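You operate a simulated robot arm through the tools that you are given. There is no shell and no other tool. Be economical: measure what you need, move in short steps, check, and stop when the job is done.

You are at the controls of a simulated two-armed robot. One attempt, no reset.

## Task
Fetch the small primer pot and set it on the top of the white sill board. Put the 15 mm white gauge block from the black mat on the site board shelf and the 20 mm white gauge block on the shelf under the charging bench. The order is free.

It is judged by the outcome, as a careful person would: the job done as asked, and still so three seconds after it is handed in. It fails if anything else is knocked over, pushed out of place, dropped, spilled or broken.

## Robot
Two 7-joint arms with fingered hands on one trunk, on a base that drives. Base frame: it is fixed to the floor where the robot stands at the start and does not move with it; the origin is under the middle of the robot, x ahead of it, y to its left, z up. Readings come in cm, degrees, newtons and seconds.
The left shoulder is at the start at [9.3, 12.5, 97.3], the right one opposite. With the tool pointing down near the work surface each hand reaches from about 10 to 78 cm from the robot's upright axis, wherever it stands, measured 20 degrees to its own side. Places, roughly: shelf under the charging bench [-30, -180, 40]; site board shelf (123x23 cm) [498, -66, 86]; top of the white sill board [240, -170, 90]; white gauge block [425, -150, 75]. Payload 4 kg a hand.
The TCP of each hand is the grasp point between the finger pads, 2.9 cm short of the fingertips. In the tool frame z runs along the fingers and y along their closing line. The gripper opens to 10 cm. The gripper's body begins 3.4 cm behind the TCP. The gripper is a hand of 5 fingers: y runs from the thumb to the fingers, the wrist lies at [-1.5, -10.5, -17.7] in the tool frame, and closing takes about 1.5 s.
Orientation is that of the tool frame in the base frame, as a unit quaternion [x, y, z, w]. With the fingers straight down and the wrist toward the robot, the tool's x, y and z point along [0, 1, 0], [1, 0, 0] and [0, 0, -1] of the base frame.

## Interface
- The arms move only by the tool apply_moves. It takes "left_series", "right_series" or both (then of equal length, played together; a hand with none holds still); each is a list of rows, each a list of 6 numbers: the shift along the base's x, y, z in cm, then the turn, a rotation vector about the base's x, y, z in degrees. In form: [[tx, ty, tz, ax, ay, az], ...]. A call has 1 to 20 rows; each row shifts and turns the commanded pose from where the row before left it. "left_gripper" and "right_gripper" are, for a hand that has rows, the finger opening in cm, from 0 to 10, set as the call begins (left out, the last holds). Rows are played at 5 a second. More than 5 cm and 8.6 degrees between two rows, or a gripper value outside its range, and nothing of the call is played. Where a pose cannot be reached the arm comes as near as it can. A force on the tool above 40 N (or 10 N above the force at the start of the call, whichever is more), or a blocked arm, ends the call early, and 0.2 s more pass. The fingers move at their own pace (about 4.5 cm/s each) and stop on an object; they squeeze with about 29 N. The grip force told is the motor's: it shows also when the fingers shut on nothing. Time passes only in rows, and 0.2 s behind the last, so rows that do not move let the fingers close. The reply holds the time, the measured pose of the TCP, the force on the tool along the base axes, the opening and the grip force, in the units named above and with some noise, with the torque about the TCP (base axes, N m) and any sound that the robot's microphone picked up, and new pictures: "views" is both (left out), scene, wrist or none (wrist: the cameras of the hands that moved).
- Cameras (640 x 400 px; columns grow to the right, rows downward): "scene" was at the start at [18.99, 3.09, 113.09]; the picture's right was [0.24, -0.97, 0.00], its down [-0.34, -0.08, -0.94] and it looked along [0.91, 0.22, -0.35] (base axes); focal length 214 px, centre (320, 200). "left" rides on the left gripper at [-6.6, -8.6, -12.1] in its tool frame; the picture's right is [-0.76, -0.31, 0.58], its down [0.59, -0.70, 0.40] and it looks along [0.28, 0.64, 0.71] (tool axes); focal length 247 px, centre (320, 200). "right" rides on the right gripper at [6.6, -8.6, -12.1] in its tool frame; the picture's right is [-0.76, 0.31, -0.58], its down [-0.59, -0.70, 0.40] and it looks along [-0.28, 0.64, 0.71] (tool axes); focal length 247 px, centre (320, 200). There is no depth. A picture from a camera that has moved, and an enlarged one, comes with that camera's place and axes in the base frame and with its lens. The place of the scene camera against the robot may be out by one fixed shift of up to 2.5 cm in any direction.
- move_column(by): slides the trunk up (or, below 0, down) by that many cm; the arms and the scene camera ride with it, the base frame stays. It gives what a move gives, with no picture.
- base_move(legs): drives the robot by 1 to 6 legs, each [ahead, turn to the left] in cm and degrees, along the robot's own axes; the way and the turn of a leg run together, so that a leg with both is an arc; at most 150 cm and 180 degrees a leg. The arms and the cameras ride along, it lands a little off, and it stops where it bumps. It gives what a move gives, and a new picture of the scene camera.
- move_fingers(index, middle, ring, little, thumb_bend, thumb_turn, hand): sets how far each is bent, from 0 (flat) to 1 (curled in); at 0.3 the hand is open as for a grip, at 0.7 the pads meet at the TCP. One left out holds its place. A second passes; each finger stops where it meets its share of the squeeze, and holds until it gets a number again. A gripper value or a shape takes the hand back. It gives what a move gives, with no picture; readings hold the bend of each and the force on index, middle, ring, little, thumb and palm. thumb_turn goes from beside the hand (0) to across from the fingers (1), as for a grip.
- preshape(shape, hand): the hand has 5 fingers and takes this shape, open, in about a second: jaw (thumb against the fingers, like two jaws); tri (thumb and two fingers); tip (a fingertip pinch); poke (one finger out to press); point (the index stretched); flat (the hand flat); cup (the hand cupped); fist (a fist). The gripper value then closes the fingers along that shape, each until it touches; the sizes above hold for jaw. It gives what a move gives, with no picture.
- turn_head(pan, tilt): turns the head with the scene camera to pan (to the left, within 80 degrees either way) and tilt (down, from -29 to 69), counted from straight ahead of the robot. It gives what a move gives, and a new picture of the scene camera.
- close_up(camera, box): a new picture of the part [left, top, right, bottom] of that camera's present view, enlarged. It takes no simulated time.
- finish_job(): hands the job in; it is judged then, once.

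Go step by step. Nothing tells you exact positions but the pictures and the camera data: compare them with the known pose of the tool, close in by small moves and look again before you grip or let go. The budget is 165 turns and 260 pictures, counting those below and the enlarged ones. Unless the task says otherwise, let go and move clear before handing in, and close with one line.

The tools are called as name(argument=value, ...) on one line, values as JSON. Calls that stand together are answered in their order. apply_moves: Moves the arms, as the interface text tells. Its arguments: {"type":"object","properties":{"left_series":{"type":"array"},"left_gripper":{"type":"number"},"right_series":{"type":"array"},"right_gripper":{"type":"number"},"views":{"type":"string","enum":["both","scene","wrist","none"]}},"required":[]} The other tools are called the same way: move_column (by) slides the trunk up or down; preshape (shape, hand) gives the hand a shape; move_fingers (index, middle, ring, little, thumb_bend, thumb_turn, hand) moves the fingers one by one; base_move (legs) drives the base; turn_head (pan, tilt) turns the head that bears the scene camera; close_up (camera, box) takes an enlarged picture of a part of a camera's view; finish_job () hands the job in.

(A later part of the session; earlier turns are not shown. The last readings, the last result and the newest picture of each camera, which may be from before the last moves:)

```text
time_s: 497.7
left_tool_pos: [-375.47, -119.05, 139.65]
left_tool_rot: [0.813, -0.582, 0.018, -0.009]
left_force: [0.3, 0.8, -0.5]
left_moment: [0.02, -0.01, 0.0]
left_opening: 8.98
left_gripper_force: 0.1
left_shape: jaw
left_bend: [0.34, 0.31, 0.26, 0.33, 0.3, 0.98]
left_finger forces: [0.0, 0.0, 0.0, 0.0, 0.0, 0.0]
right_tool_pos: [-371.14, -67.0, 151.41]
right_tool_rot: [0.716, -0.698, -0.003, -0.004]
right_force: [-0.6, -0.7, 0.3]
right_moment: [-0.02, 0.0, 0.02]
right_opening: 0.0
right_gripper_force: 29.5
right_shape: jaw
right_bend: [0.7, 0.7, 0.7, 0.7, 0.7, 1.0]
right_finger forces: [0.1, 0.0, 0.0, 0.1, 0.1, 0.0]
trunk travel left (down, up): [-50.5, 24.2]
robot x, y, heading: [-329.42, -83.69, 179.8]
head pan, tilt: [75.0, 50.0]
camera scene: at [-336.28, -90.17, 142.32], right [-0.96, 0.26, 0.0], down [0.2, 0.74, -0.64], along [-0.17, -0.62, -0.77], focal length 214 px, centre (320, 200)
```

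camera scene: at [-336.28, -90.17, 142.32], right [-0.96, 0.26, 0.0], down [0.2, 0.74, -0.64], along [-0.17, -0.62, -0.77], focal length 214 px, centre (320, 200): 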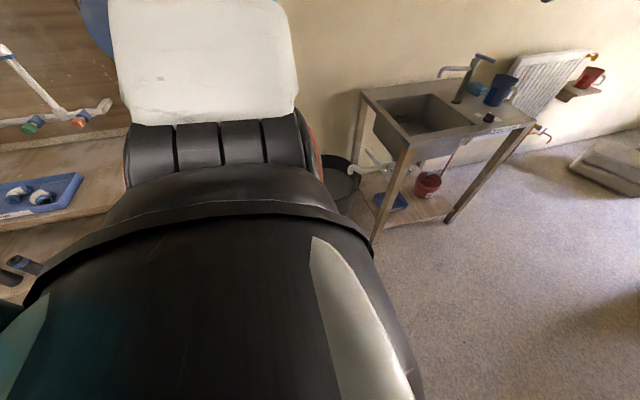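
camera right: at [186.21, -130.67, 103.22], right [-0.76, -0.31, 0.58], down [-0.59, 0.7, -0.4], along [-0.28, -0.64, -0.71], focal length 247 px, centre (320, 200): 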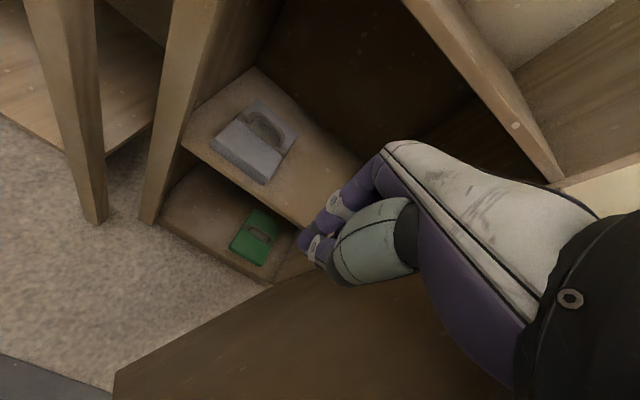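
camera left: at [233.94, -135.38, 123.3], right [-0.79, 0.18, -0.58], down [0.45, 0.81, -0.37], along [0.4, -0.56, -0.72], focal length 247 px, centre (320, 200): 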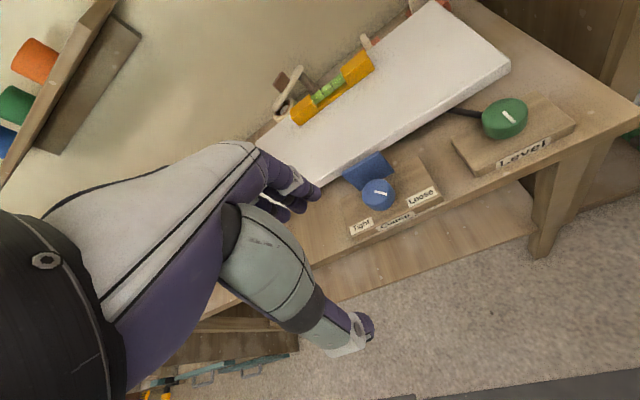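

Free again; that was a water bucket. Reverse back to the first bench to look at its lower shelf.

turn_head(pan=0, tilt=30)

base_move(legs=[[-150, 0], [-150, 0], [-75, 0], [0, -89]])

move_column(by=-40)

close_up(camera="scene", box=[100, 120, 560, 400])

```text
time_s: 499.2
left_tool_pos: [-375.51, -119.17, 139.75]
left_tool_rot: [0.813, -0.581, 0.02, -0.01]
left_force: [-0.9, 0.7, 0.3]
left_moment: [0.03, -0.02, 0.01]
left_opening: 9.0
left_gripper_force: 0.0
left_shape: jaw
left_bend: [0.34, 0.31, 0.26, 0.33, 0.3, 0.98]
left_finger forces: [0.0, 0.0, 0.1, 0.0, 0.0, 0.0]
right_tool_pos: [-371.27, -66.99, 151.38]
right_tool_rot: [0.716, -0.698, -0.003, -0.003]
right_force: [-0.2, -0.5, 0.6]
right_moment: [0.02, 0.01, 0.0]
right_opening: 0.0
right_gripper_force: 29.2
right_shape: jaw
right_bend: [0.7, 0.7, 0.7, 0.7, 0.7, 1.0]
right_finger forces: [0.0, 0.1, 0.1, 0.1, 0.1, 0.0]
trunk travel left (down, up): [-50.5, 24.2]
robot x, y, heading: [-329.59, -83.98, 179.6]
head pan, tilt: [0.0, 30.0]
camera scene: at [-343.33, -82.7, 145.27], right [0.0, 1.0, 0.0], down [0.5, 0.0, -0.87], along [-0.87, 0.0, -0.5], focal length 214 px, centre (320, 200)
```

scene: 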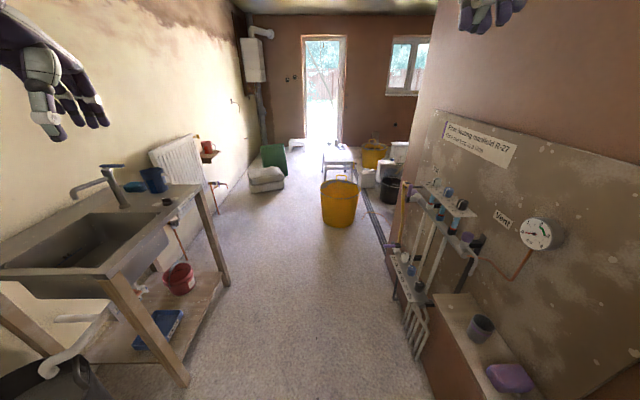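

```text
time_s: 521.2
left_tool_pos: [9.54, -38.85, 139.73]
left_tool_rot: [-0.177, 0.984, -0.021, -0.007]
left_force: [-0.2, -0.3, -0.2]
left_moment: [-0.05, 0.02, -0.02]
left_opening: 8.99
left_gripper_force: 0.1
left_shape: jaw
left_bend: [0.34, 0.31, 0.26, 0.33, 0.3, 0.98]
left_finger forces: [0.0, 0.1, 0.1, 0.1, 0.0, 0.1]
right_tool_pos: [61.8, -41.88, 151.34]
right_tool_rot: [-0.024, 1.0, -0.001, 0.005]
right_force: [1.8, 0.2, -0.4]
right_moment: [-0.02, -0.01, -0.03]
right_opening: 0.0
right_gripper_force: 29.0
right_shape: jaw
right_bend: [0.7, 0.7, 0.7, 0.7, 0.7, 1.0]
right_finger forces: [0.1, 0.1, 0.1, 0.0, 0.0, 0.0]
trunk travel left (down, up): [-50.5, 24.2]
robot x, y, heading: [46.17, -83.81, 91.2]
head pan, tilt: [0.0, 30.0]
camera scene: at [44.7, -70.59, 145.27], right [1.0, 0.02, 0.0], down [0.01, -0.5, -0.87], along [-0.02, 0.87, -0.5], focal length 214 px, centre (320, 200)
```

scene: 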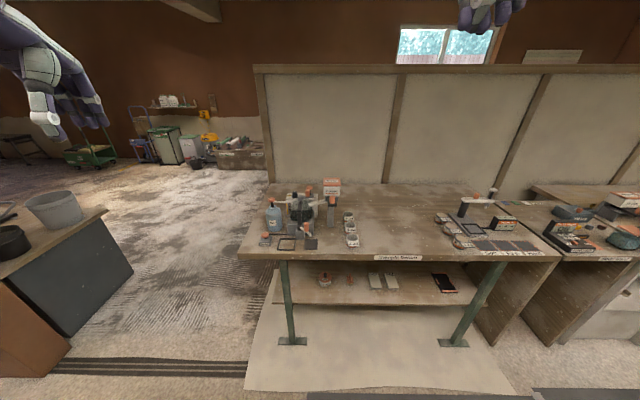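

```text
time_s: 525.1
left_tool_pos: [9.56, -38.88, 99.82]
left_tool_rot: [-0.177, 0.984, -0.02, -0.007]
left_force: [-0.1, -0.4, -0.5]
left_moment: [0.0, -0.02, -0.03]
left_opening: 9.01
left_gripper_force: 0.0
left_shape: jaw
left_bend: [0.34, 0.31, 0.26, 0.33, 0.3, 0.98]
left_finger forces: [0.0, 0.0, 0.0, 0.1, 0.0, 0.0]
right_tool_pos: [61.76, -41.91, 111.34]
right_tool_rot: [-0.024, 1.0, -0.001, 0.003]
right_force: [-1.1, 0.6, -0.3]
right_moment: [-0.01, 0.0, -0.03]
right_opening: 0.02
right_gripper_force: 29.0
right_shape: jaw
right_bend: [0.7, 0.7, 0.7, 0.7, 0.7, 1.0]
right_finger forces: [0.0, 0.1, 0.0, 0.0, 0.1, 0.0]
trunk travel left (down, up): [-10.5, 64.2]
robot x, y, heading: [46.06, -83.76, 91.1]
head pan, tilt: [0.0, 30.0]
```

```text
1.39 times, centred on (330, 260) of scene
camera zoom: at [44.47, -59.65, 104.14], right [1.0, 0.02, 0.0], down [0.01, -0.5, -0.87], along [-0.02, 0.87, -0.5], focal length 298 px, centre (306, 116)
```

zoom: 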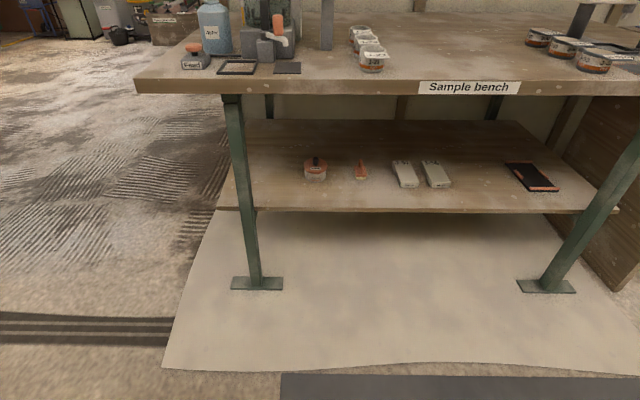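

close_up(camera="scene", box=[310, 222, 370, 258])

turn_head(pan=45, tilt=15)

```text
10.67 times, centred on (340, 240) of scene
camera zoom: at [44.47, -59.65, 104.14], right [1.0, 0.02, 0.0], down [0.01, -0.5, -0.87], along [-0.02, 0.87, -0.5], focal length 2288 px, centre (107, -227)
```

zoom: 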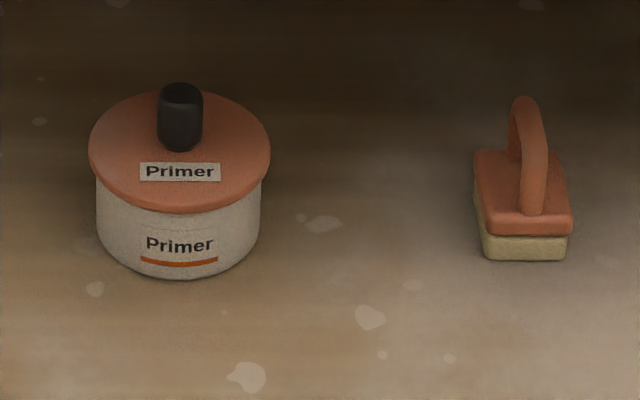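

```text
time_s: 526.2
left_tool_pos: [9.59, -38.8, 99.63]
left_tool_rot: [-0.177, 0.984, -0.02, -0.008]
left_force: [0.2, -0.2, 0.6]
left_moment: [0.02, -0.02, -0.01]
left_opening: 9.0
left_gripper_force: 0.0
left_shape: jaw
left_bend: [0.34, 0.31, 0.26, 0.33, 0.3, 0.98]
left_finger forces: [0.0, 0.0, 0.0, 0.1, 0.0, 0.0]
right_tool_pos: [61.74, -41.88, 111.35]
right_tool_rot: [-0.024, 1.0, -0.001, 0.004]
right_force: [-0.2, -0.3, 1.1]
right_moment: [0.01, 0.01, 0.01]
right_opening: 0.01
right_gripper_force: 29.3
right_shape: jaw
right_bend: [0.7, 0.7, 0.7, 0.7, 0.7, 1.0]
right_finger forces: [0.0, 0.0, 0.1, 0.1, 0.1, 0.1]
trunk travel left (down, up): [-10.5, 64.2]
robot x, y, heading: [46.52, -84.08, 91.3]
head pan, tilt: [45.0, 15.0]
camera scene: at [37.92, -62.19, 106.55], right [0.69, 0.72, 0.0], down [0.19, -0.18, -0.97], along [-0.7, 0.67, -0.26], focal length 214 px, centre (320, 200)
```

scene: 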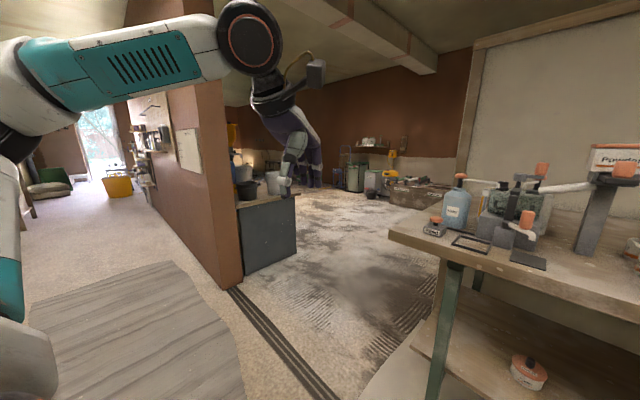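

Found it: a small pot labelled "Primer" with an orange lid and black knob on the lower shelf of the sample bench, about (45.8, 17), shelf z≈37.5, pot ~7 cm wide and 7.5 cm tall. I'll lower the trunk and right hand in front of the bench.

move_column(by=-10)

apply_moves(right_series=[[-1.15, 0.4, -3.9, 0, 0, 0], [-1.15, 0.4, -3.9, 0, 0, 0], [-1.15, 0.4, -3.9, 0, 0, 0], [-1.15, 0.4, -3.9, 0, 0, 0], [-1.15, 0.4, -3.9, 0, 0, 0], [-1.15, 0.4, -3.9, 0, 0, 0], [-1.15, 0.4, -3.9, 0, 0, 0], [-1.15, 0.4, -3.9, 0, 0, 0], [-1.15, 0.4, -3.9, 0, 0, 0], [-1.15, 0.4, -3.9, 0, 0, 0], [-1.15, 0.4, -3.9, 0, 0, 0], [-1.15, 0.4, -3.9, 0, 0, 0], [0, 0, 0, 0, 0, 0]], right_gripper=9.8, views="none")

turn_head(pan=0, tilt=45)

```text
time_s: 527.5
left_tool_pos: [9.71, -38.99, 89.69]
left_tool_rot: [-0.177, 0.984, -0.022, -0.007]
left_force: [-0.3, -0.6, 0.2]
left_moment: [0.01, -0.02, 0.01]
left_opening: 8.98
left_gripper_force: 0.0
left_shape: jaw
left_bend: [0.34, 0.31, 0.26, 0.33, 0.3, 0.98]
left_finger forces: [0.0, 0.0, 0.0, 0.1, 0.1, 0.1]
right_tool_pos: [61.83, -41.95, 101.47]
right_tool_rot: [-0.025, 1.0, 0.001, 0.003]
right_force: [0.5, -0.6, 1.0]
right_moment: [-0.01, 0.0, 0.02]
right_opening: 0.0
right_gripper_force: 29.0
right_shape: jaw
right_bend: [0.7, 0.7, 0.7, 0.7, 0.7, 1.0]
right_finger forces: [0.0, 0.1, 0.0, 0.0, 0.0, 0.0]
trunk travel left (down, up): [-0.5, 74.2]
robot x, y, heading: [46.33, -83.8, 91.2]
head pan, tilt: [45.0, 15.0]
```

```text
time_s: 530.3
left_tool_pos: [9.58, -38.78, 89.72]
left_tool_rot: [-0.177, 0.984, -0.021, -0.008]
left_force: [0.3, 0.2, 0.3]
left_moment: [-0.01, 0.01, 0.01]
left_opening: 8.99
left_gripper_force: 0.3
left_shape: jaw
left_bend: [0.34, 0.31, 0.26, 0.33, 0.3, 0.98]
left_finger forces: [0.1, 0.0, 0.0, 0.1, 0.0, 0.1]
right_tool_pos: [46.71, -34.67, 56.1]
right_tool_rot: [-0.024, 1.0, -0.001, 0.005]
right_force: [-1.0, 0.0, 0.1]
right_moment: [0.01, 0.01, 0.0]
right_opening: 9.81
right_gripper_force: 0.1
right_shape: jaw
right_bend: [0.31, 0.3, 0.29, 0.31, 0.3, 0.98]
right_finger forces: [0.0, 0.0, 0.0, 0.0, 0.0, 0.0]
right hand out of reach, approached as far as the arm can: row 6, 7, 8
trunk travel left (down, up): [-0.5, 74.2]
robot x, y, heading: [46.43, -83.66, 91.2]
head pan, tilt: [45.0, 15.0]
```

```text
time_s: 531.4
left_tool_pos: [9.55, -38.84, 89.72]
left_tool_rot: [-0.176, 0.984, -0.02, -0.007]
left_force: [-0.4, -0.3, 0.3]
left_moment: [0.02, 0.01, -0.01]
left_opening: 9.0
left_gripper_force: 0.2
left_shape: jaw
left_bend: [0.34, 0.31, 0.26, 0.33, 0.3, 0.98]
left_finger forces: [0.0, 0.0, 0.0, 0.0, 0.0, 0.1]
right_tool_pos: [46.69, -34.68, 56.21]
right_tool_rot: [-0.025, 1.0, -0.001, 0.004]
right_force: [-0.6, -0.3, 0.5]
right_moment: [0.04, 0.02, 0.01]
right_opening: 9.82
right_gripper_force: 0.0
right_shape: jaw
right_bend: [0.31, 0.3, 0.29, 0.31, 0.3, 0.98]
right_finger forces: [0.0, 0.0, 0.0, 0.0, 0.0, 0.1]
trunk travel left (down, up): [-0.5, 74.2]
robot x, y, heading: [46.29, -83.98, 91.2]
head pan, tilt: [0.0, 45.0]
camera scene: at [44.38, -55.73, 91.15], right [1.0, 0.02, 0.0], down [0.01, -0.71, -0.71], along [-0.01, 0.71, -0.71], focal length 214 px, centre (320, 200)
```

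scene: 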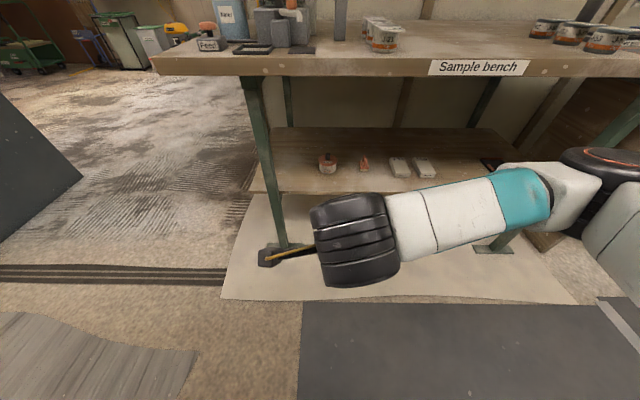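

Tuck the left hand up, then advance in stages so the hand passes under the bench top low enough.

apply_moves(left_series=[[0, -1, 4.5, 0, 0, 0], [0, -1, 4.5, 0, 0, 0], [0, -1, 4.5, 0, 0, 0], [0, -1, 4.5, 0, 0, 0], [0, -1, 4.5, 0, 0, 0], [0, -1, 4.5, 0, 0, 0]], views="none")

base_move(legs=[[12, 0]])

apply_moves(right_series=[[-0.3, 3, -1.5, 0, 0, 0], [0, 3, -1.5, 0, 0, 0], [0, 3, -1.5, 0, 0, 0], [0, 0, 0, 0, 0, 0]], views="wrist")

```text
time_s: 532.8
left_tool_pos: [9.58, -44.84, 116.63]
left_tool_rot: [-0.177, 0.984, -0.022, -0.008]
left_force: [-0.6, 0.6, 0.1]
left_moment: [0.03, -0.04, -0.03]
left_opening: 8.98
left_gripper_force: 0.0
left_shape: jaw
left_bend: [0.34, 0.31, 0.26, 0.33, 0.3, 0.98]
left_finger forces: [0.0, 0.0, 0.1, 0.0, 0.0, 0.0]
right_tool_pos: [46.79, -34.58, 56.22]
right_tool_rot: [-0.024, 1.0, -0.002, 0.005]
right_force: [0.3, 0.0, 0.9]
right_moment: [0.0, -0.03, 0.01]
right_opening: 9.77
right_gripper_force: 0.1
right_shape: jaw
right_bend: [0.31, 0.3, 0.29, 0.31, 0.3, 0.98]
right_finger forces: [0.1, 0.0, 0.0, 0.0, 0.0, 0.1]
trunk travel left (down, up): [-0.5, 74.2]
robot x, y, heading: [46.53, -83.96, 91.4]
head pan, tilt: [0.0, 45.0]
```

```text
time_s: 534.1
left_tool_pos: [9.38, -32.88, 116.62]
left_tool_rot: [-0.177, 0.984, -0.022, -0.008]
left_force: [0.1, -0.4, -0.6]
left_moment: [0.02, -0.02, 0.01]
left_opening: 9.0
left_gripper_force: 0.1
left_shape: jaw
left_bend: [0.34, 0.31, 0.26, 0.33, 0.3, 0.98]
left_finger forces: [0.0, 0.1, 0.1, 0.0, 0.1, 0.1]
right_tool_pos: [46.36, -22.63, 56.04]
right_tool_rot: [-0.025, 1.0, -0.002, 0.005]
right_force: [-0.3, 0.4, -0.1]
right_moment: [-0.01, 0.01, 0.03]
right_opening: 9.79
right_gripper_force: 0.0
right_shape: jaw
right_bend: [0.31, 0.3, 0.29, 0.31, 0.3, 0.98]
right_finger forces: [0.0, 0.0, 0.0, 0.0, 0.0, 0.0]
trunk travel left (down, up): [-0.5, 74.2]
robot x, y, heading: [46.18, -71.86, 91.1]
head pan, tilt: [0.0, 45.0]
camera scene: at [44.14, -43.71, 91.14], right [1.0, 0.02, 0.0], down [0.01, -0.71, -0.71], along [-0.01, 0.71, -0.71], focal length 214 px, centre (320, 200)
```

scene: 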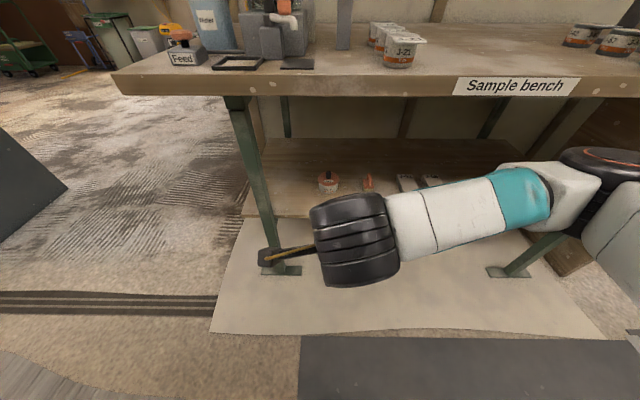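

```text
time_s: 535.1
left_tool_pos: [9.35, -32.89, 116.62]
left_tool_rot: [-0.177, 0.984, -0.022, -0.008]
left_force: [0.2, -0.1, 0.3]
left_moment: [0.02, 0.01, 0.0]
left_opening: 8.96
left_gripper_force: 0.0
left_shape: jaw
left_bend: [0.34, 0.31, 0.26, 0.33, 0.3, 0.98]
left_finger forces: [0.0, 0.0, 0.0, 0.1, 0.1, 0.0]
right_tool_pos: [46.03, -13.5, 51.58]
right_tool_rot: [-0.025, 1.0, -0.001, 0.005]
right_force: [-0.3, 0.2, 1.0]
right_moment: [-0.01, 0.01, 0.03]
right_opening: 9.79
right_gripper_force: 0.0
right_shape: jaw
right_bend: [0.31, 0.3, 0.29, 0.31, 0.3, 0.98]
right_finger forces: [0.0, 0.0, 0.0, 0.1, 0.0, 0.1]
trunk travel left (down, up): [-0.5, 74.2]
robot x, y, heading: [46.39, -71.67, 91.1]
head pan, tilt: [0.0, 45.0]
camera right: at [39.97, -22.19, 63.74], right [0.74, 0.35, 0.58], down [0.63, -0.67, -0.39], along [0.26, 0.65, -0.71], focal length 247 px, centre (320, 200)
```

right: 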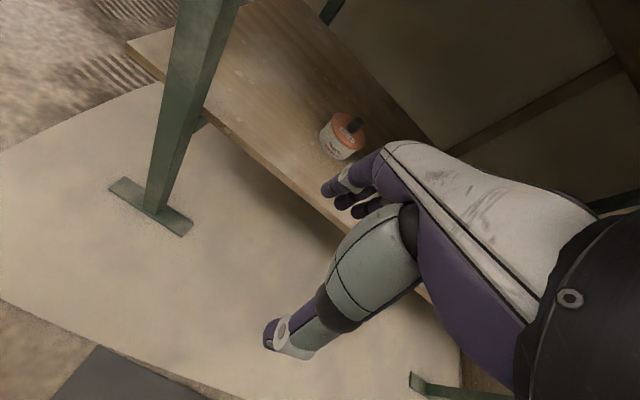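

The hand lines up with the pot. Advance the base 20 cm, then check.

base_move(legs=[[19, 0]])

close_up(camera="right", box=[0, 0, 640, 400])

```text
time_s: 536.6
left_tool_pos: [8.91, -13.89, 116.6]
left_tool_rot: [-0.177, 0.984, -0.021, -0.008]
left_force: [0.3, 0.7, 0.5]
left_moment: [-0.04, 0.04, 0.0]
left_opening: 8.95
left_gripper_force: 0.0
left_shape: jaw
left_bend: [0.34, 0.31, 0.26, 0.33, 0.3, 0.98]
left_finger forces: [0.1, 0.0, 0.0, 0.0, 0.0, 0.0]
right_tool_pos: [45.6, 5.5, 51.58]
right_tool_rot: [-0.025, 1.0, -0.001, 0.004]
right_force: [0.4, -0.2, 1.2]
right_moment: [0.01, 0.02, 0.01]
right_opening: 9.8
right_gripper_force: 0.1
right_shape: jaw
right_bend: [0.31, 0.3, 0.29, 0.31, 0.3, 0.98]
right_finger forces: [0.0, 0.0, 0.0, 0.1, 0.0, 0.0]
trunk travel left (down, up): [-0.5, 74.2]
robot x, y, heading: [45.71, -52.52, 91.2]
head pan, tilt: [0.0, 45.0]
camera scene: at [43.69, -24.73, 91.14], right [1.0, 0.02, 0.0], down [0.02, -0.71, -0.71], along [-0.02, 0.71, -0.71], focal length 214 px, centre (320, 200)
```

scene: 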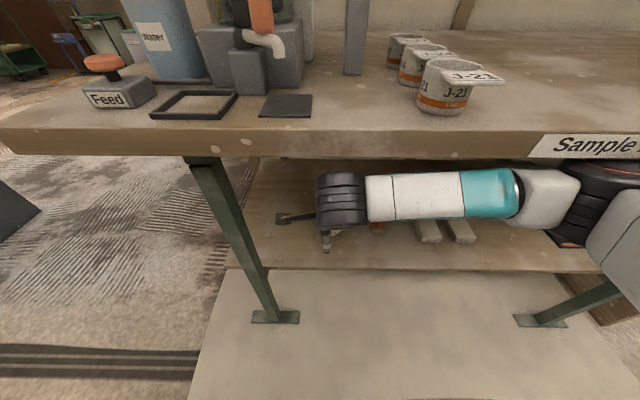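

```text
1.00 times, centred on (320, 200) of right (not enlarged: the box is as wide or as high as the picture)
camera zoom: at [39.47, -3.24, 63.75], right [0.74, 0.35, 0.58], down [0.63, -0.67, -0.39], along [0.26, 0.65, -0.71], focal length 247 px, centre (320, 200)
```

zoom: 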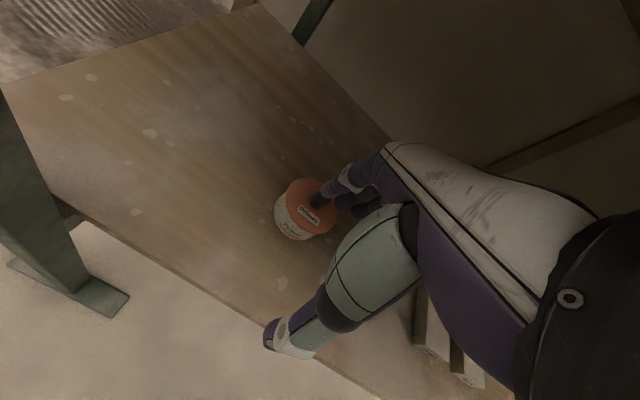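

Pot centre is about (46.8, 16.3). Move over it at safe height and look.

apply_moves(right_series=[[0.4, 3.6, -0.3, 0, 0, 0], [0.4, 3.6, -0.3, 0, 0, 0], [0.4, 3.6, -0.3, 0, 0, 0], [0, 0, 0, 0, 0, 0]], views="wrist")

```text
time_s: 537.6
left_tool_pos: [9.19, -13.85, 116.49]
left_tool_rot: [-0.177, 0.984, -0.022, -0.009]
left_force: [0.1, -0.5, -0.4]
left_moment: [-0.04, 0.03, 0.01]
left_opening: 8.97
left_gripper_force: 0.0
left_shape: jaw
left_bend: [0.34, 0.31, 0.26, 0.33, 0.3, 0.98]
left_finger forces: [0.0, 0.0, 0.0, 0.0, 0.0, 0.0]
right_tool_pos: [46.91, 16.29, 50.56]
right_tool_rot: [-0.025, 1.0, -0.003, 0.004]
right_force: [0.8, -0.4, 1.0]
right_moment: [0.0, 0.0, 0.03]
right_opening: 9.8
right_gripper_force: 0.0
right_shape: jaw
right_bend: [0.31, 0.3, 0.29, 0.31, 0.3, 0.98]
right_finger forces: [0.0, 0.0, 0.0, 0.0, 0.0, 0.0]
trunk travel left (down, up): [-0.5, 74.2]
robot x, y, heading: [45.4, -52.87, 91.2]
head pan, tilt: [0.0, 45.0]
camera right: at [40.75, 7.6, 62.66], right [0.74, 0.35, 0.58], down [0.63, -0.67, -0.39], along [0.26, 0.65, -0.71], focal length 247 px, centre (320, 200)
```

right: 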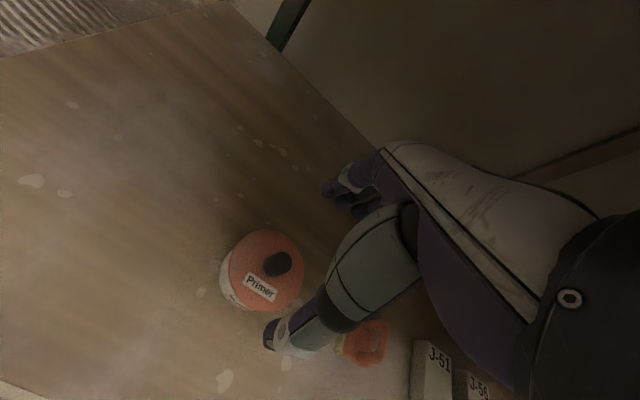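

Lid centre triangulates to (47.0, 16.3, 41.0), exactly under the hand. Descend around it.

apply_moves(right_series=[[0, 0, -2, 0, 0, 0], [0, 0, -2, 0, 0, 0], [0, 0, -2, 0, 0, 0], [0, 0, -2, 0, 0, 0], [0, 0, -1, 0, 0, 0], [0, 0, -0.5, 0, 0, 0], [0, 0, 0, 0, 0, 0]], views="wrist")

```text
time_s: 539.2
left_tool_pos: [8.87, -13.85, 116.59]
left_tool_rot: [-0.178, 0.984, -0.022, -0.007]
left_force: [0.0, -0.2, 0.8]
left_moment: [-0.01, 0.04, -0.03]
left_opening: 9.01
left_gripper_force: 0.0
left_shape: jaw
left_bend: [0.34, 0.31, 0.26, 0.33, 0.3, 0.98]
left_finger forces: [0.0, 0.0, 0.1, 0.0, 0.0, 0.0]
right_tool_pos: [46.71, 16.25, 41.23]
right_tool_rot: [-0.026, 1.0, -0.001, 0.005]
right_force: [-0.9, -0.3, 0.7]
right_moment: [0.03, 0.01, 0.01]
right_opening: 9.8
right_gripper_force: 0.1
right_shape: jaw
right_bend: [0.31, 0.3, 0.29, 0.31, 0.3, 0.98]
right_finger forces: [0.3, 0.1, 0.1, 0.0, 0.0, 0.0]
trunk travel left (down, up): [-0.5, 74.2]
robot x, y, heading: [45.73, -52.69, 91.3]
head pan, tilt: [0.0, 45.0]
camera right: at [40.7, 7.55, 53.33], right [0.74, 0.35, 0.58], down [0.63, -0.67, -0.39], along [0.26, 0.65, -0.71], focal length 247 px, centre (320, 200)
```

right: 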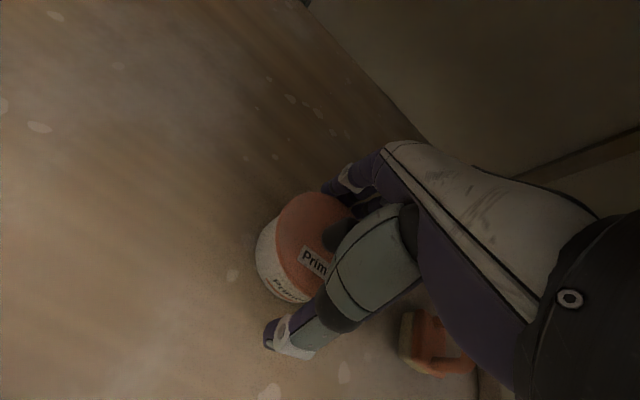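

apply_moves(right_series=[[0, 0, -0.5, 0, 0, 0], [0, 0, -0.3, 0, 0, 0], [0, 0, 0, 0, 0, 0], [0, 0, 0, 0, 0, 0], [0, 0, 0, 0, 0, 0]], views="none")

apply_moves(right_series=[[0, 0, 0, 0, 0, 0], [0, 0, 0, 0, 0, 0], [0, 0, 0, 0, 0, 0], [0, 0, 0, 0, 0, 0], [0, 0, 0, 0, 0, 0], [0, 0, 0, 0, 0, 0], [0, 0, 0, 0, 0, 0], [0, 0, 0, 0, 0, 0], [0, 0, 0, 0, 0, 0]], right_gripper=5, views="wrist")

```text
time_s: 540.4
left_tool_pos: [8.87, -13.88, 116.55]
left_tool_rot: [-0.178, 0.984, -0.021, -0.007]
left_force: [-0.1, -0.9, 0.2]
left_moment: [0.01, 0.02, -0.01]
left_opening: 8.97
left_gripper_force: 0.0
left_shape: jaw
left_bend: [0.34, 0.31, 0.26, 0.33, 0.3, 0.98]
left_finger forces: [0.1, 0.1, 0.0, 0.0, 0.1, 0.0]
right_tool_pos: [46.79, 16.38, 40.56]
right_tool_rot: [-0.026, 1.0, 0.0, 0.004]
right_force: [-0.3, 1.6, 3.0]
right_moment: [0.15, 0.03, 0.04]
right_opening: 9.86
right_gripper_force: 0.1
right_shape: jaw
right_bend: [0.29, 0.3, 0.29, 0.31, 0.3, 0.98]
right_finger forces: [2.5, 0.0, 0.0, 0.0, 0.1, 0.0]
trunk travel left (down, up): [-0.5, 74.2]
robot x, y, heading: [45.5, -52.82, 91.3]
head pan, tilt: [0.0, 45.0]
```

```text
time_s: 542.4
left_tool_pos: [8.9, -13.95, 116.7]
left_tool_rot: [-0.178, 0.984, -0.02, -0.007]
left_force: [-0.4, -0.6, 0.0]
left_moment: [-0.01, -0.01, -0.01]
left_opening: 8.97
left_gripper_force: 0.1
left_shape: jaw
left_bend: [0.34, 0.31, 0.26, 0.33, 0.3, 0.98]
left_finger forces: [0.0, 0.0, 0.1, 0.0, 0.1, 0.1]
right_tool_pos: [46.78, 16.32, 40.43]
right_tool_rot: [-0.025, 1.0, -0.001, 0.004]
right_force: [-1.1, 0.9, 3.2]
right_moment: [-0.25, 0.03, 0.0]
right_opening: 6.38
right_gripper_force: 28.7
right_shape: jaw
right_bend: [0.39, 0.38, 0.74, 0.46, 0.31, 0.99]
right_finger forces: [19.8, 8.6, 3.5, 0.0, 30.8, 0.0]
trunk travel left (down, up): [-0.5, 74.2]
robot x, y, heading: [45.63, -52.58, 91.3]
head pan, tilt: [0.0, 45.0]
camera right: at [40.66, 7.57, 52.56], right [0.74, 0.35, 0.58], down [0.63, -0.67, -0.39], along [0.26, 0.65, -0.71], focal length 247 px, centre (320, 200)
```

right: 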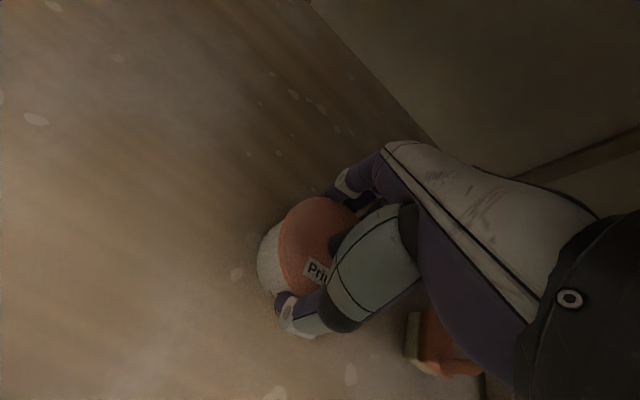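

Gripped. Lift a few centimetres and check that the whole pot comes along.

apply_moves(right_series=[[0, 0, 0.5, 0, 0, 0], [0, 0, 1, 0, 0, 0], [0, 0, 1.5, 0, 0, 0], [0, 0, 2, 0, 0, 0], [0, 0, 1, 0, 0, 0], [0, 0, 0, 0, 0, 0]], views="wrist")

```text
time_s: 543.8
left_tool_pos: [8.96, -13.91, 116.54]
left_tool_rot: [-0.177, 0.984, -0.021, -0.007]
left_force: [0.0, -0.2, 0.6]
left_moment: [0.02, -0.01, 0.0]
left_opening: 8.98
left_gripper_force: 0.0
left_shape: jaw
left_bend: [0.34, 0.31, 0.26, 0.33, 0.3, 0.98]
left_finger forces: [0.0, 0.1, 0.0, 0.0, 0.1, 0.0]
right_tool_pos: [46.77, 16.18, 46.35]
right_tool_rot: [-0.024, 1.0, -0.002, 0.005]
right_force: [-0.5, 0.3, -4.1]
right_moment: [-0.02, 0.03, 0.02]
right_opening: 6.35
right_gripper_force: 29.6
right_shape: jaw
right_bend: [0.39, 0.38, 0.74, 0.46, 0.32, 0.99]
right_finger forces: [19.4, 8.3, 3.0, 0.0, 30.2, 0.0]
trunk travel left (down, up): [-0.5, 74.2]
robot x, y, heading: [45.78, -52.73, 91.4]
head pan, tilt: [0.0, 45.0]
camera right: at [40.66, 7.55, 58.46], right [0.74, 0.35, 0.58], down [0.63, -0.67, -0.39], along [0.26, 0.65, -0.71], focal length 247 px, centre (320, 200)
```

right: 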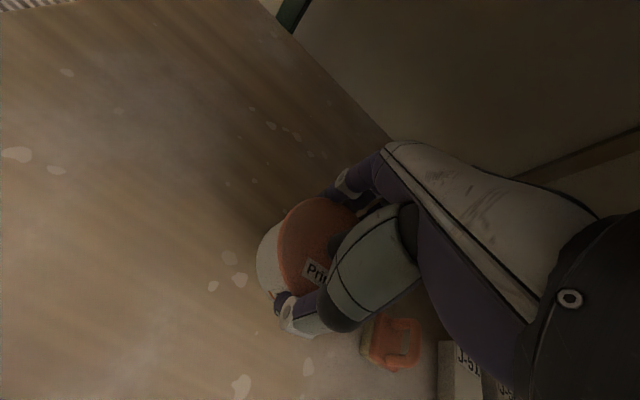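

The whole pot came up (about 0.4 kg). Back straight out from under the bench, then raise.

base_move(legs=[[-34, 0]])

move_column(by=40)

apply_moves(right_series=[[0.5, 0, 4, 0, 0, 0], [0.5, 0, 4, 0, 0, 0], [0.5, 0, 4, 0, 0, 0], [0.5, 0, 4, 0, 0, 0], [0.5, 0, 4, 0, 0, 0], [0.5, 0, 4, 0, 0, 0], [0.5, 0, 4, 0, 0, 0], [0.5, 0, 4, 0, 0, 0], [0.5, 0, 4, 0, 0, 0]], views="wrist")

```text
time_s: 546.1
left_tool_pos: [9.61, -48.18, 116.56]
left_tool_rot: [-0.179, 0.984, -0.023, -0.007]
left_force: [0.5, 0.3, -0.4]
left_moment: [0.02, -0.02, -0.03]
left_opening: 8.97
left_gripper_force: 0.1
left_shape: jaw
left_bend: [0.34, 0.31, 0.26, 0.33, 0.3, 0.98]
left_finger forces: [0.0, 0.1, 0.0, 0.1, 0.0, 0.0]
right_tool_pos: [47.48, -17.99, 46.26]
right_tool_rot: [-0.026, 1.0, -0.002, 0.004]
right_force: [-0.9, -0.3, -4.6]
right_moment: [0.01, 0.04, -0.02]
right_opening: 6.34
right_gripper_force: 28.7
right_shape: jaw
right_bend: [0.39, 0.38, 0.74, 0.46, 0.32, 0.99]
right_finger forces: [19.3, 8.3, 3.1, 0.1, 30.1, 0.0]
trunk travel left (down, up): [-0.5, 74.2]
robot x, y, heading: [46.34, -87.11, 91.2]
head pan, tilt: [0.0, 45.0]
camera scene: at [44.43, -58.99, 91.14], right [1.0, 0.02, 0.0], down [0.02, -0.71, -0.71], along [-0.02, 0.71, -0.71], focal length 214 px, centre (320, 200)
```

scene: 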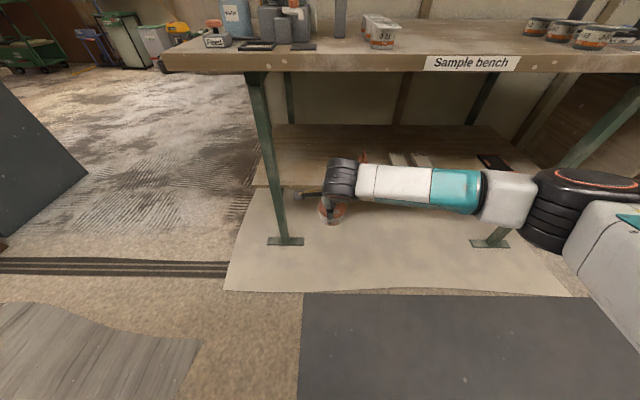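

```text
time_s: 549.9
left_tool_pos: [9.6, -48.14, 156.52]
left_tool_rot: [-0.179, 0.984, -0.022, -0.007]
left_force: [0.2, 0.4, 0.1]
left_moment: [0.01, 0.02, -0.02]
left_opening: 8.99
left_gripper_force: 0.0
left_shape: jaw
left_bend: [0.34, 0.31, 0.26, 0.33, 0.3, 0.98]
left_finger forces: [0.0, 0.0, 0.1, 0.0, 0.0, 0.0]
right_tool_pos: [47.42, -18.06, 86.4]
right_tool_rot: [-0.026, 1.0, -0.002, 0.004]
right_force: [0.3, -0.9, -3.7]
right_moment: [-0.01, 0.06, 0.0]
right_opening: 6.35
right_gripper_force: 28.4
right_shape: jaw
right_bend: [0.39, 0.38, 0.74, 0.46, 0.32, 0.99]
right_finger forces: [19.1, 8.3, 3.0, 0.1, 30.0, 0.0]
trunk travel left (down, up): [-40.5, 34.2]
robot x, y, heading: [46.19, -87.26, 91.6]
head pan, tilt: [0.0, 45.0]
```

```text
time_s: 551.9
left_tool_pos: [9.55, -48.23, 156.52]
left_tool_rot: [-0.178, 0.984, -0.02, -0.006]
left_force: [1.1, -0.2, 0.3]
left_moment: [0.02, 0.02, -0.03]
left_opening: 8.98
left_gripper_force: 0.0
left_shape: jaw
left_bend: [0.34, 0.31, 0.26, 0.33, 0.3, 0.98]
left_finger forces: [0.0, 0.1, 0.0, 0.1, 0.0, 0.0]
right_tool_pos: [52.0, -17.96, 122.36]
right_tool_rot: [-0.027, 1.0, -0.002, 0.004]
right_force: [-0.2, 0.9, -4.5]
right_moment: [0.05, 0.08, -0.02]
right_opening: 6.41
right_gripper_force: 28.7
right_shape: jaw
right_bend: [0.4, 0.37, 0.74, 0.46, 0.32, 0.99]
right_finger forces: [20.2, 10.3, 3.3, 0.0, 31.0, 0.0]
trunk travel left (down, up): [-40.5, 34.2]
robot x, y, heading: [46.41, -86.93, 91.5]
head pan, tilt: [0.0, 45.0]
heard: snap
camera right: at [45.79, -26.65, 134.47], right [0.73, 0.35, 0.58], down [0.63, -0.67, -0.39], along [0.25, 0.65, -0.71], focal length 247 px, centre (320, 200)
```

right: 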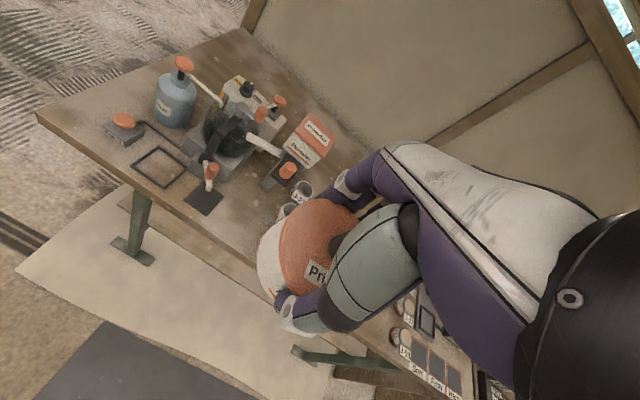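

I heard a snap (likely the lid seating – the pot looks intact in the grip). Pull the hand in and drive to the window bench.

apply_moves(right_series=[[0.3, -3.5, 0, 0, 0, 0], [0.3, -3.5, 0, 0, 0, 0], [0.3, -3.5, 0, 0, 0, 0], [0.3, -3.5, 0, 0, 0, 0], [0.3, -3.5, 0, 0, 0, 0], [0, 0, 0, 0, 0, 0]], views="none")

base_move(legs=[[0, -91.5], [105, 0], [105, 0], [0, -90], [10, 0]])

```text
time_s: 553.3
left_tool_pos: [9.54, -48.13, 156.57]
left_tool_rot: [-0.178, 0.984, -0.021, -0.007]
left_force: [-0.2, -0.8, -0.2]
left_moment: [0.0, 0.05, 0.02]
left_opening: 9.02
left_gripper_force: 0.1
left_shape: jaw
left_bend: [0.34, 0.31, 0.26, 0.33, 0.3, 0.98]
left_finger forces: [0.0, 0.0, 0.0, 0.0, 0.1, 0.0]
right_tool_pos: [53.56, -35.42, 122.31]
right_tool_rot: [-0.025, 1.0, -0.002, 0.005]
right_force: [-0.3, -0.1, -4.5]
right_moment: [-0.03, 0.05, 0.0]
right_opening: 6.42
right_gripper_force: 29.4
right_shape: jaw
right_bend: [0.4, 0.37, 0.74, 0.46, 0.32, 0.99]
right_finger forces: [20.1, 9.8, 3.2, 0.0, 31.0, 0.1]
trunk travel left (down, up): [-40.5, 34.2]
robot x, y, heading: [46.62, -87.28, 91.3]
head pan, tilt: [0.0, 45.0]
```

```text
time_s: 572.5
left_tool_pos: [292.2, -139.05, 156.8]
left_tool_rot: [0.988, 0.156, 0.007, -0.02]
left_force: [-1.1, -0.2, 0.4]
left_moment: [-0.04, -0.03, 0.0]
left_opening: 8.99
left_gripper_force: 0.0
left_shape: jaw
left_bend: [0.34, 0.31, 0.26, 0.33, 0.3, 0.98]
left_finger forces: [0.0, 0.0, 0.1, 0.0, 0.0, 0.0]
right_tool_pos: [247.68, -149.94, 122.56]
right_tool_rot: [1.0, 0.003, -0.005, 0.001]
right_force: [-0.5, 1.6, -4.0]
right_moment: [-0.01, -0.05, 0.01]
right_opening: 6.43
right_gripper_force: 28.8
right_shape: jaw
right_bend: [0.4, 0.37, 0.74, 0.46, 0.32, 0.98]
right_finger forces: [16.3, 10.3, 3.8, 0.0, 29.7, 0.0]
trunk travel left (down, up): [-40.5, 34.2]
robot x, y, heading: [257.11, -98.87, -90.8]
head pan, tilt: [0.0, 45.0]
camera scene: at [255.49, -110.59, 132.96], right [-1.0, 0.02, 0.0], down [0.01, 0.71, -0.71], along [-0.01, -0.71, -0.71], focal length 214 px, centre (320, 200)
```

scene: 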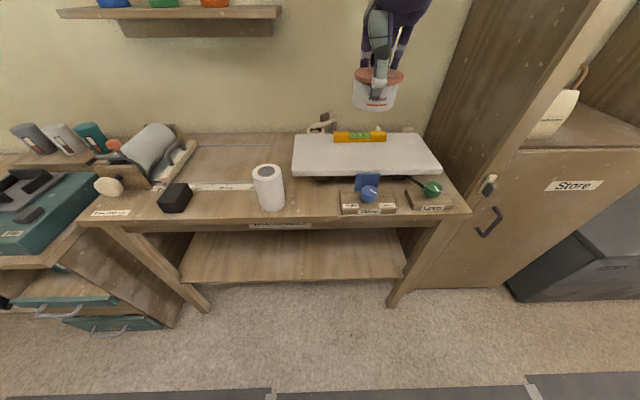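

The sill's left area in front of/beside the level is free; target (257.5, -175). Lower the trunk, move closer and bring the pot over it.

base_move(legs=[[9, 0]])

move_column(by=-17)

apply_moves(right_series=[[1.5, 0, 0.5, 0, 0, 0], [1.5, -2, 0.5, 0, 0, 0], [1.5, -2.5, 0, 0, 0, 0], [1.5, -2.5, 0, 0, 0, 0], [1.5, -2.5, 0, 0, 0, 0], [1.5, -2.5, 0, 0, 0, 0], [0.7, -2.5, 0, 0, 0, 0], [0, -1.5, 0, 0, 0, 0], [0, 0, 0, 0, 0, 0]], views="both")

```text
time_s: 573.6
left_tool_pos: [291.95, -148.7, 156.63]
left_tool_rot: [0.987, 0.157, 0.008, -0.022]
left_force: [-0.4, -0.2, -0.7]
left_moment: [0.01, 0.0, 0.03]
left_opening: 8.99
left_gripper_force: 0.0
left_shape: jaw
left_bend: [0.34, 0.31, 0.26, 0.33, 0.3, 0.98]
left_finger forces: [0.0, 0.0, 0.1, 0.0, 0.0, 0.0]
right_tool_pos: [247.58, -159.39, 122.42]
right_tool_rot: [1.0, 0.005, -0.004, -0.002]
right_force: [-0.4, 0.4, -3.9]
right_moment: [0.02, 0.01, -0.01]
right_opening: 6.45
right_gripper_force: 29.3
right_shape: jaw
right_bend: [0.4, 0.37, 0.74, 0.46, 0.32, 0.98]
right_finger forces: [16.3, 10.4, 3.9, 0.0, 29.5, 0.0]
trunk travel left (down, up): [-40.5, 34.2]
robot x, y, heading: [256.61, -107.69, -91.1]
head pan, tilt: [0.0, 45.0]
camera scene: at [255.33, -120.02, 132.88], right [-1.0, 0.02, 0.0], down [0.01, 0.71, -0.71], along [-0.01, -0.71, -0.71], focal length 214 px, centre (320, 200)
```

scene: 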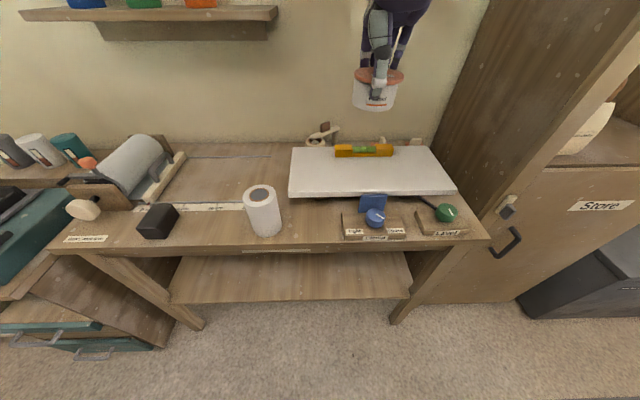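

```text
time_s: 575.5
left_tool_pos: [291.88, -148.39, 139.66]
left_tool_rot: [0.987, 0.157, 0.007, -0.021]
left_force: [-0.2, -0.3, -0.1]
left_moment: [-0.02, 0.03, -0.02]
left_opening: 8.98
left_gripper_force: 0.0
left_shape: jaw
left_bend: [0.34, 0.31, 0.26, 0.33, 0.3, 0.98]
left_finger forces: [0.1, 0.0, 0.1, 0.0, 0.0, 0.0]
right_tool_pos: [247.55, -159.11, 105.53]
right_tool_rot: [1.0, 0.004, -0.004, 0.0]
right_force: [-0.3, 0.5, -4.3]
right_moment: [0.03, -0.02, -0.02]
right_opening: 6.42
right_gripper_force: 29.3
right_shape: jaw
right_bend: [0.4, 0.37, 0.74, 0.46, 0.32, 0.98]
right_finger forces: [16.1, 10.5, 3.9, 0.0, 29.4, 0.1]
trunk travel left (down, up): [-23.5, 51.2]
robot x, y, heading: [257.17, -108.02, -91.1]
head pan, tilt: [0.0, 45.0]
```

```text
time_s: 577.5
left_tool_pos: [292.04, -148.36, 139.64]
left_tool_rot: [0.987, 0.156, 0.008, -0.02]
left_force: [0.6, -0.1, -0.1]
left_moment: [0.03, -0.02, 0.02]
left_opening: 9.01
left_gripper_force: 0.1
left_shape: jaw
left_bend: [0.34, 0.31, 0.26, 0.33, 0.3, 0.98]
left_finger forces: [0.0, 0.0, 0.0, 0.1, 0.0, 0.0]
right_tool_pos: [257.3, -175.19, 106.48]
right_tool_rot: [1.0, 0.004, -0.005, 0.0]
right_force: [-0.1, 0.1, -4.5]
right_moment: [0.0, -0.03, -0.04]
right_opening: 6.42
right_gripper_force: 29.0
right_shape: jaw
right_bend: [0.4, 0.37, 0.74, 0.46, 0.32, 0.98]
right_finger forces: [15.9, 10.5, 3.8, 0.0, 29.2, 0.1]
trunk travel left (down, up): [-23.5, 51.2]
robot x, y, heading: [256.98, -107.75, -91.2]
head pan, tilt: [0.0, 45.0]
camera scene: at [255.27, -124.33, 115.49], right [-1.0, 0.02, 0.0], down [0.01, 0.71, -0.71], along [-0.01, -0.71, -0.71], focal length 214 px, centre (320, 200)
camera right: at [263.96, -166.47, 118.5], right [-0.75, -0.31, 0.58], down [-0.6, 0.7, -0.39], along [-0.28, -0.64, -0.71], focal length 247 px, centre (320, 200)
```

scene: 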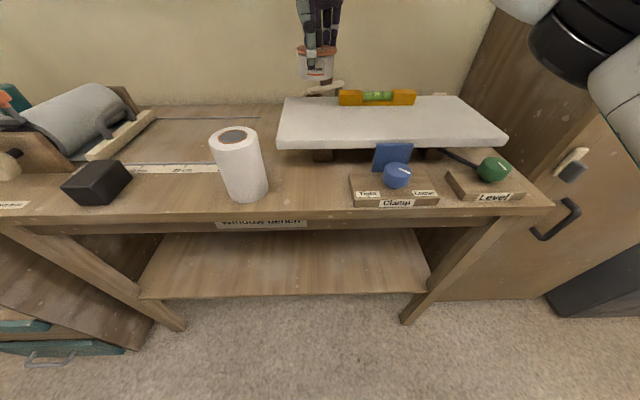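
right: 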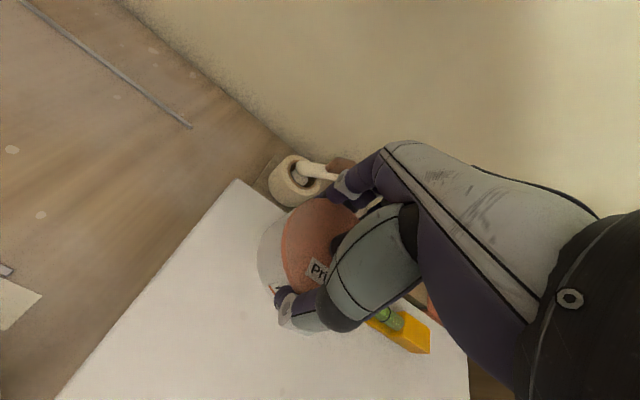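

Pot is over the board. Shift slightly away from the level's end and descend, then feel for the surface.

apply_moves(right_series=[[1.3, 1, 0, 0, 0, 0], [0, 1, -2, 0, 0, 0], [0, 0, -2, 0, 0, 0], [0, 0, -2, 0, 0, 0], [0, 0, -2, 0, 0, 0], [0, 0, -1, 0, 0, 0], [0, 0, 0, 0, 0, 0]], views="both")

```text
time_s: 578.9
left_tool_pos: [292.0, -148.17, 139.71]
left_tool_rot: [0.987, 0.156, 0.007, -0.02]
left_force: [-0.1, -0.8, -0.5]
left_moment: [0.01, -0.01, 0.03]
left_opening: 8.99
left_gripper_force: 0.0
left_shape: jaw
left_bend: [0.34, 0.31, 0.26, 0.33, 0.3, 0.98]
left_finger forces: [0.0, 0.0, 0.0, 0.0, 0.1, 0.1]
right_tool_pos: [258.7, -173.18, 98.88]
right_tool_rot: [1.0, 0.004, 0.001, 0.011]
right_force: [-2.4, 5.1, 19.8]
right_moment: [0.44, 0.06, 0.0]
right_opening: 6.49
right_gripper_force: 28.8
right_shape: jaw
right_bend: [0.42, 0.36, 0.74, 0.46, 0.3, 0.98]
right_finger forces: [14.7, 10.6, 5.5, 0.0, 32.7, 0.0]
trunk travel left (down, up): [-23.5, 51.2]
robot x, y, heading: [256.92, -107.73, -91.1]
head pan, tilt: [0.0, 45.0]
stopped in row 7 (right hand): the force on the tool passed its limit at 42 N (the readings are from after the stop); the commanded pose is now the measured one
camera scene: at [255.24, -124.12, 115.54], right [-1.0, 0.02, 0.0], down [0.01, 0.71, -0.71], along [-0.01, -0.71, -0.71], focal length 214 px, centre (320, 200)
camera right: at [265.19, -164.16, 110.88], right [-0.76, -0.3, 0.58], down [-0.59, 0.69, -0.42], along [-0.28, -0.66, -0.7], focal length 247 px, centre (320, 200)
```

scene: 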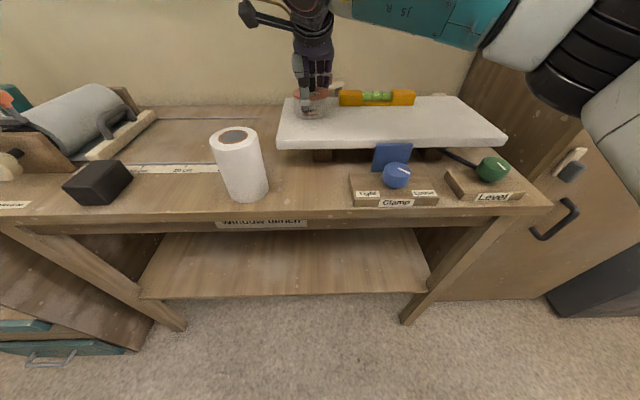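
right: 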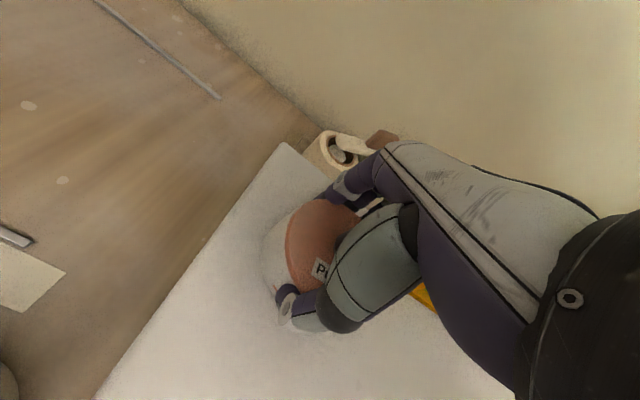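

Contact: the pot is on the board (about 20 N now). Ease up until nearly unloaded.

apply_moves(right_series=[[0, 0, 0.2, 0, 0, 0], [0, 0, 0.2, 0, 0, 0], [0, 0, 0, 0, 0, 0]], views="none")

close_up(camera="scene", box=[265, 70, 385, 145])

```text
time_s: 579.7
left_tool_pos: [291.96, -148.27, 139.81]
left_tool_rot: [0.987, 0.157, 0.008, -0.021]
left_force: [-0.1, -0.1, -0.2]
left_moment: [-0.01, 0.0, 0.01]
left_opening: 8.99
left_gripper_force: 0.0
left_shape: jaw
left_bend: [0.34, 0.31, 0.26, 0.33, 0.3, 0.98]
left_finger forces: [0.0, 0.1, 0.0, 0.0, 0.0, 0.0]
right_tool_pos: [258.61, -173.15, 98.93]
right_tool_rot: [1.0, 0.004, 0.0, 0.008]
right_force: [-0.4, 1.7, 15.1]
right_moment: [0.26, 0.02, 0.0]
right_opening: 6.48
right_gripper_force: 29.2
right_shape: jaw
right_bend: [0.42, 0.36, 0.74, 0.46, 0.3, 0.98]
right_finger forces: [15.1, 10.9, 5.4, 0.0, 30.9, 0.0]
trunk travel left (down, up): [-23.5, 51.2]
robot x, y, heading: [256.79, -107.92, -90.9]
head pan, tilt: [0.0, 45.0]
```

```text
5.33 times, centred on (325, 108) of scene
camera zoom: at [255.27, -124.15, 115.53], right [-1.0, 0.02, 0.0], down [0.01, 0.71, -0.71], along [-0.01, -0.71, -0.71], focal length 1144 px, centre (293, 693)
```

zoom: 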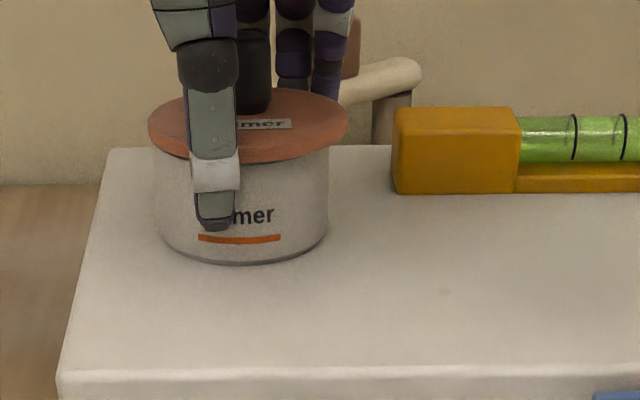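

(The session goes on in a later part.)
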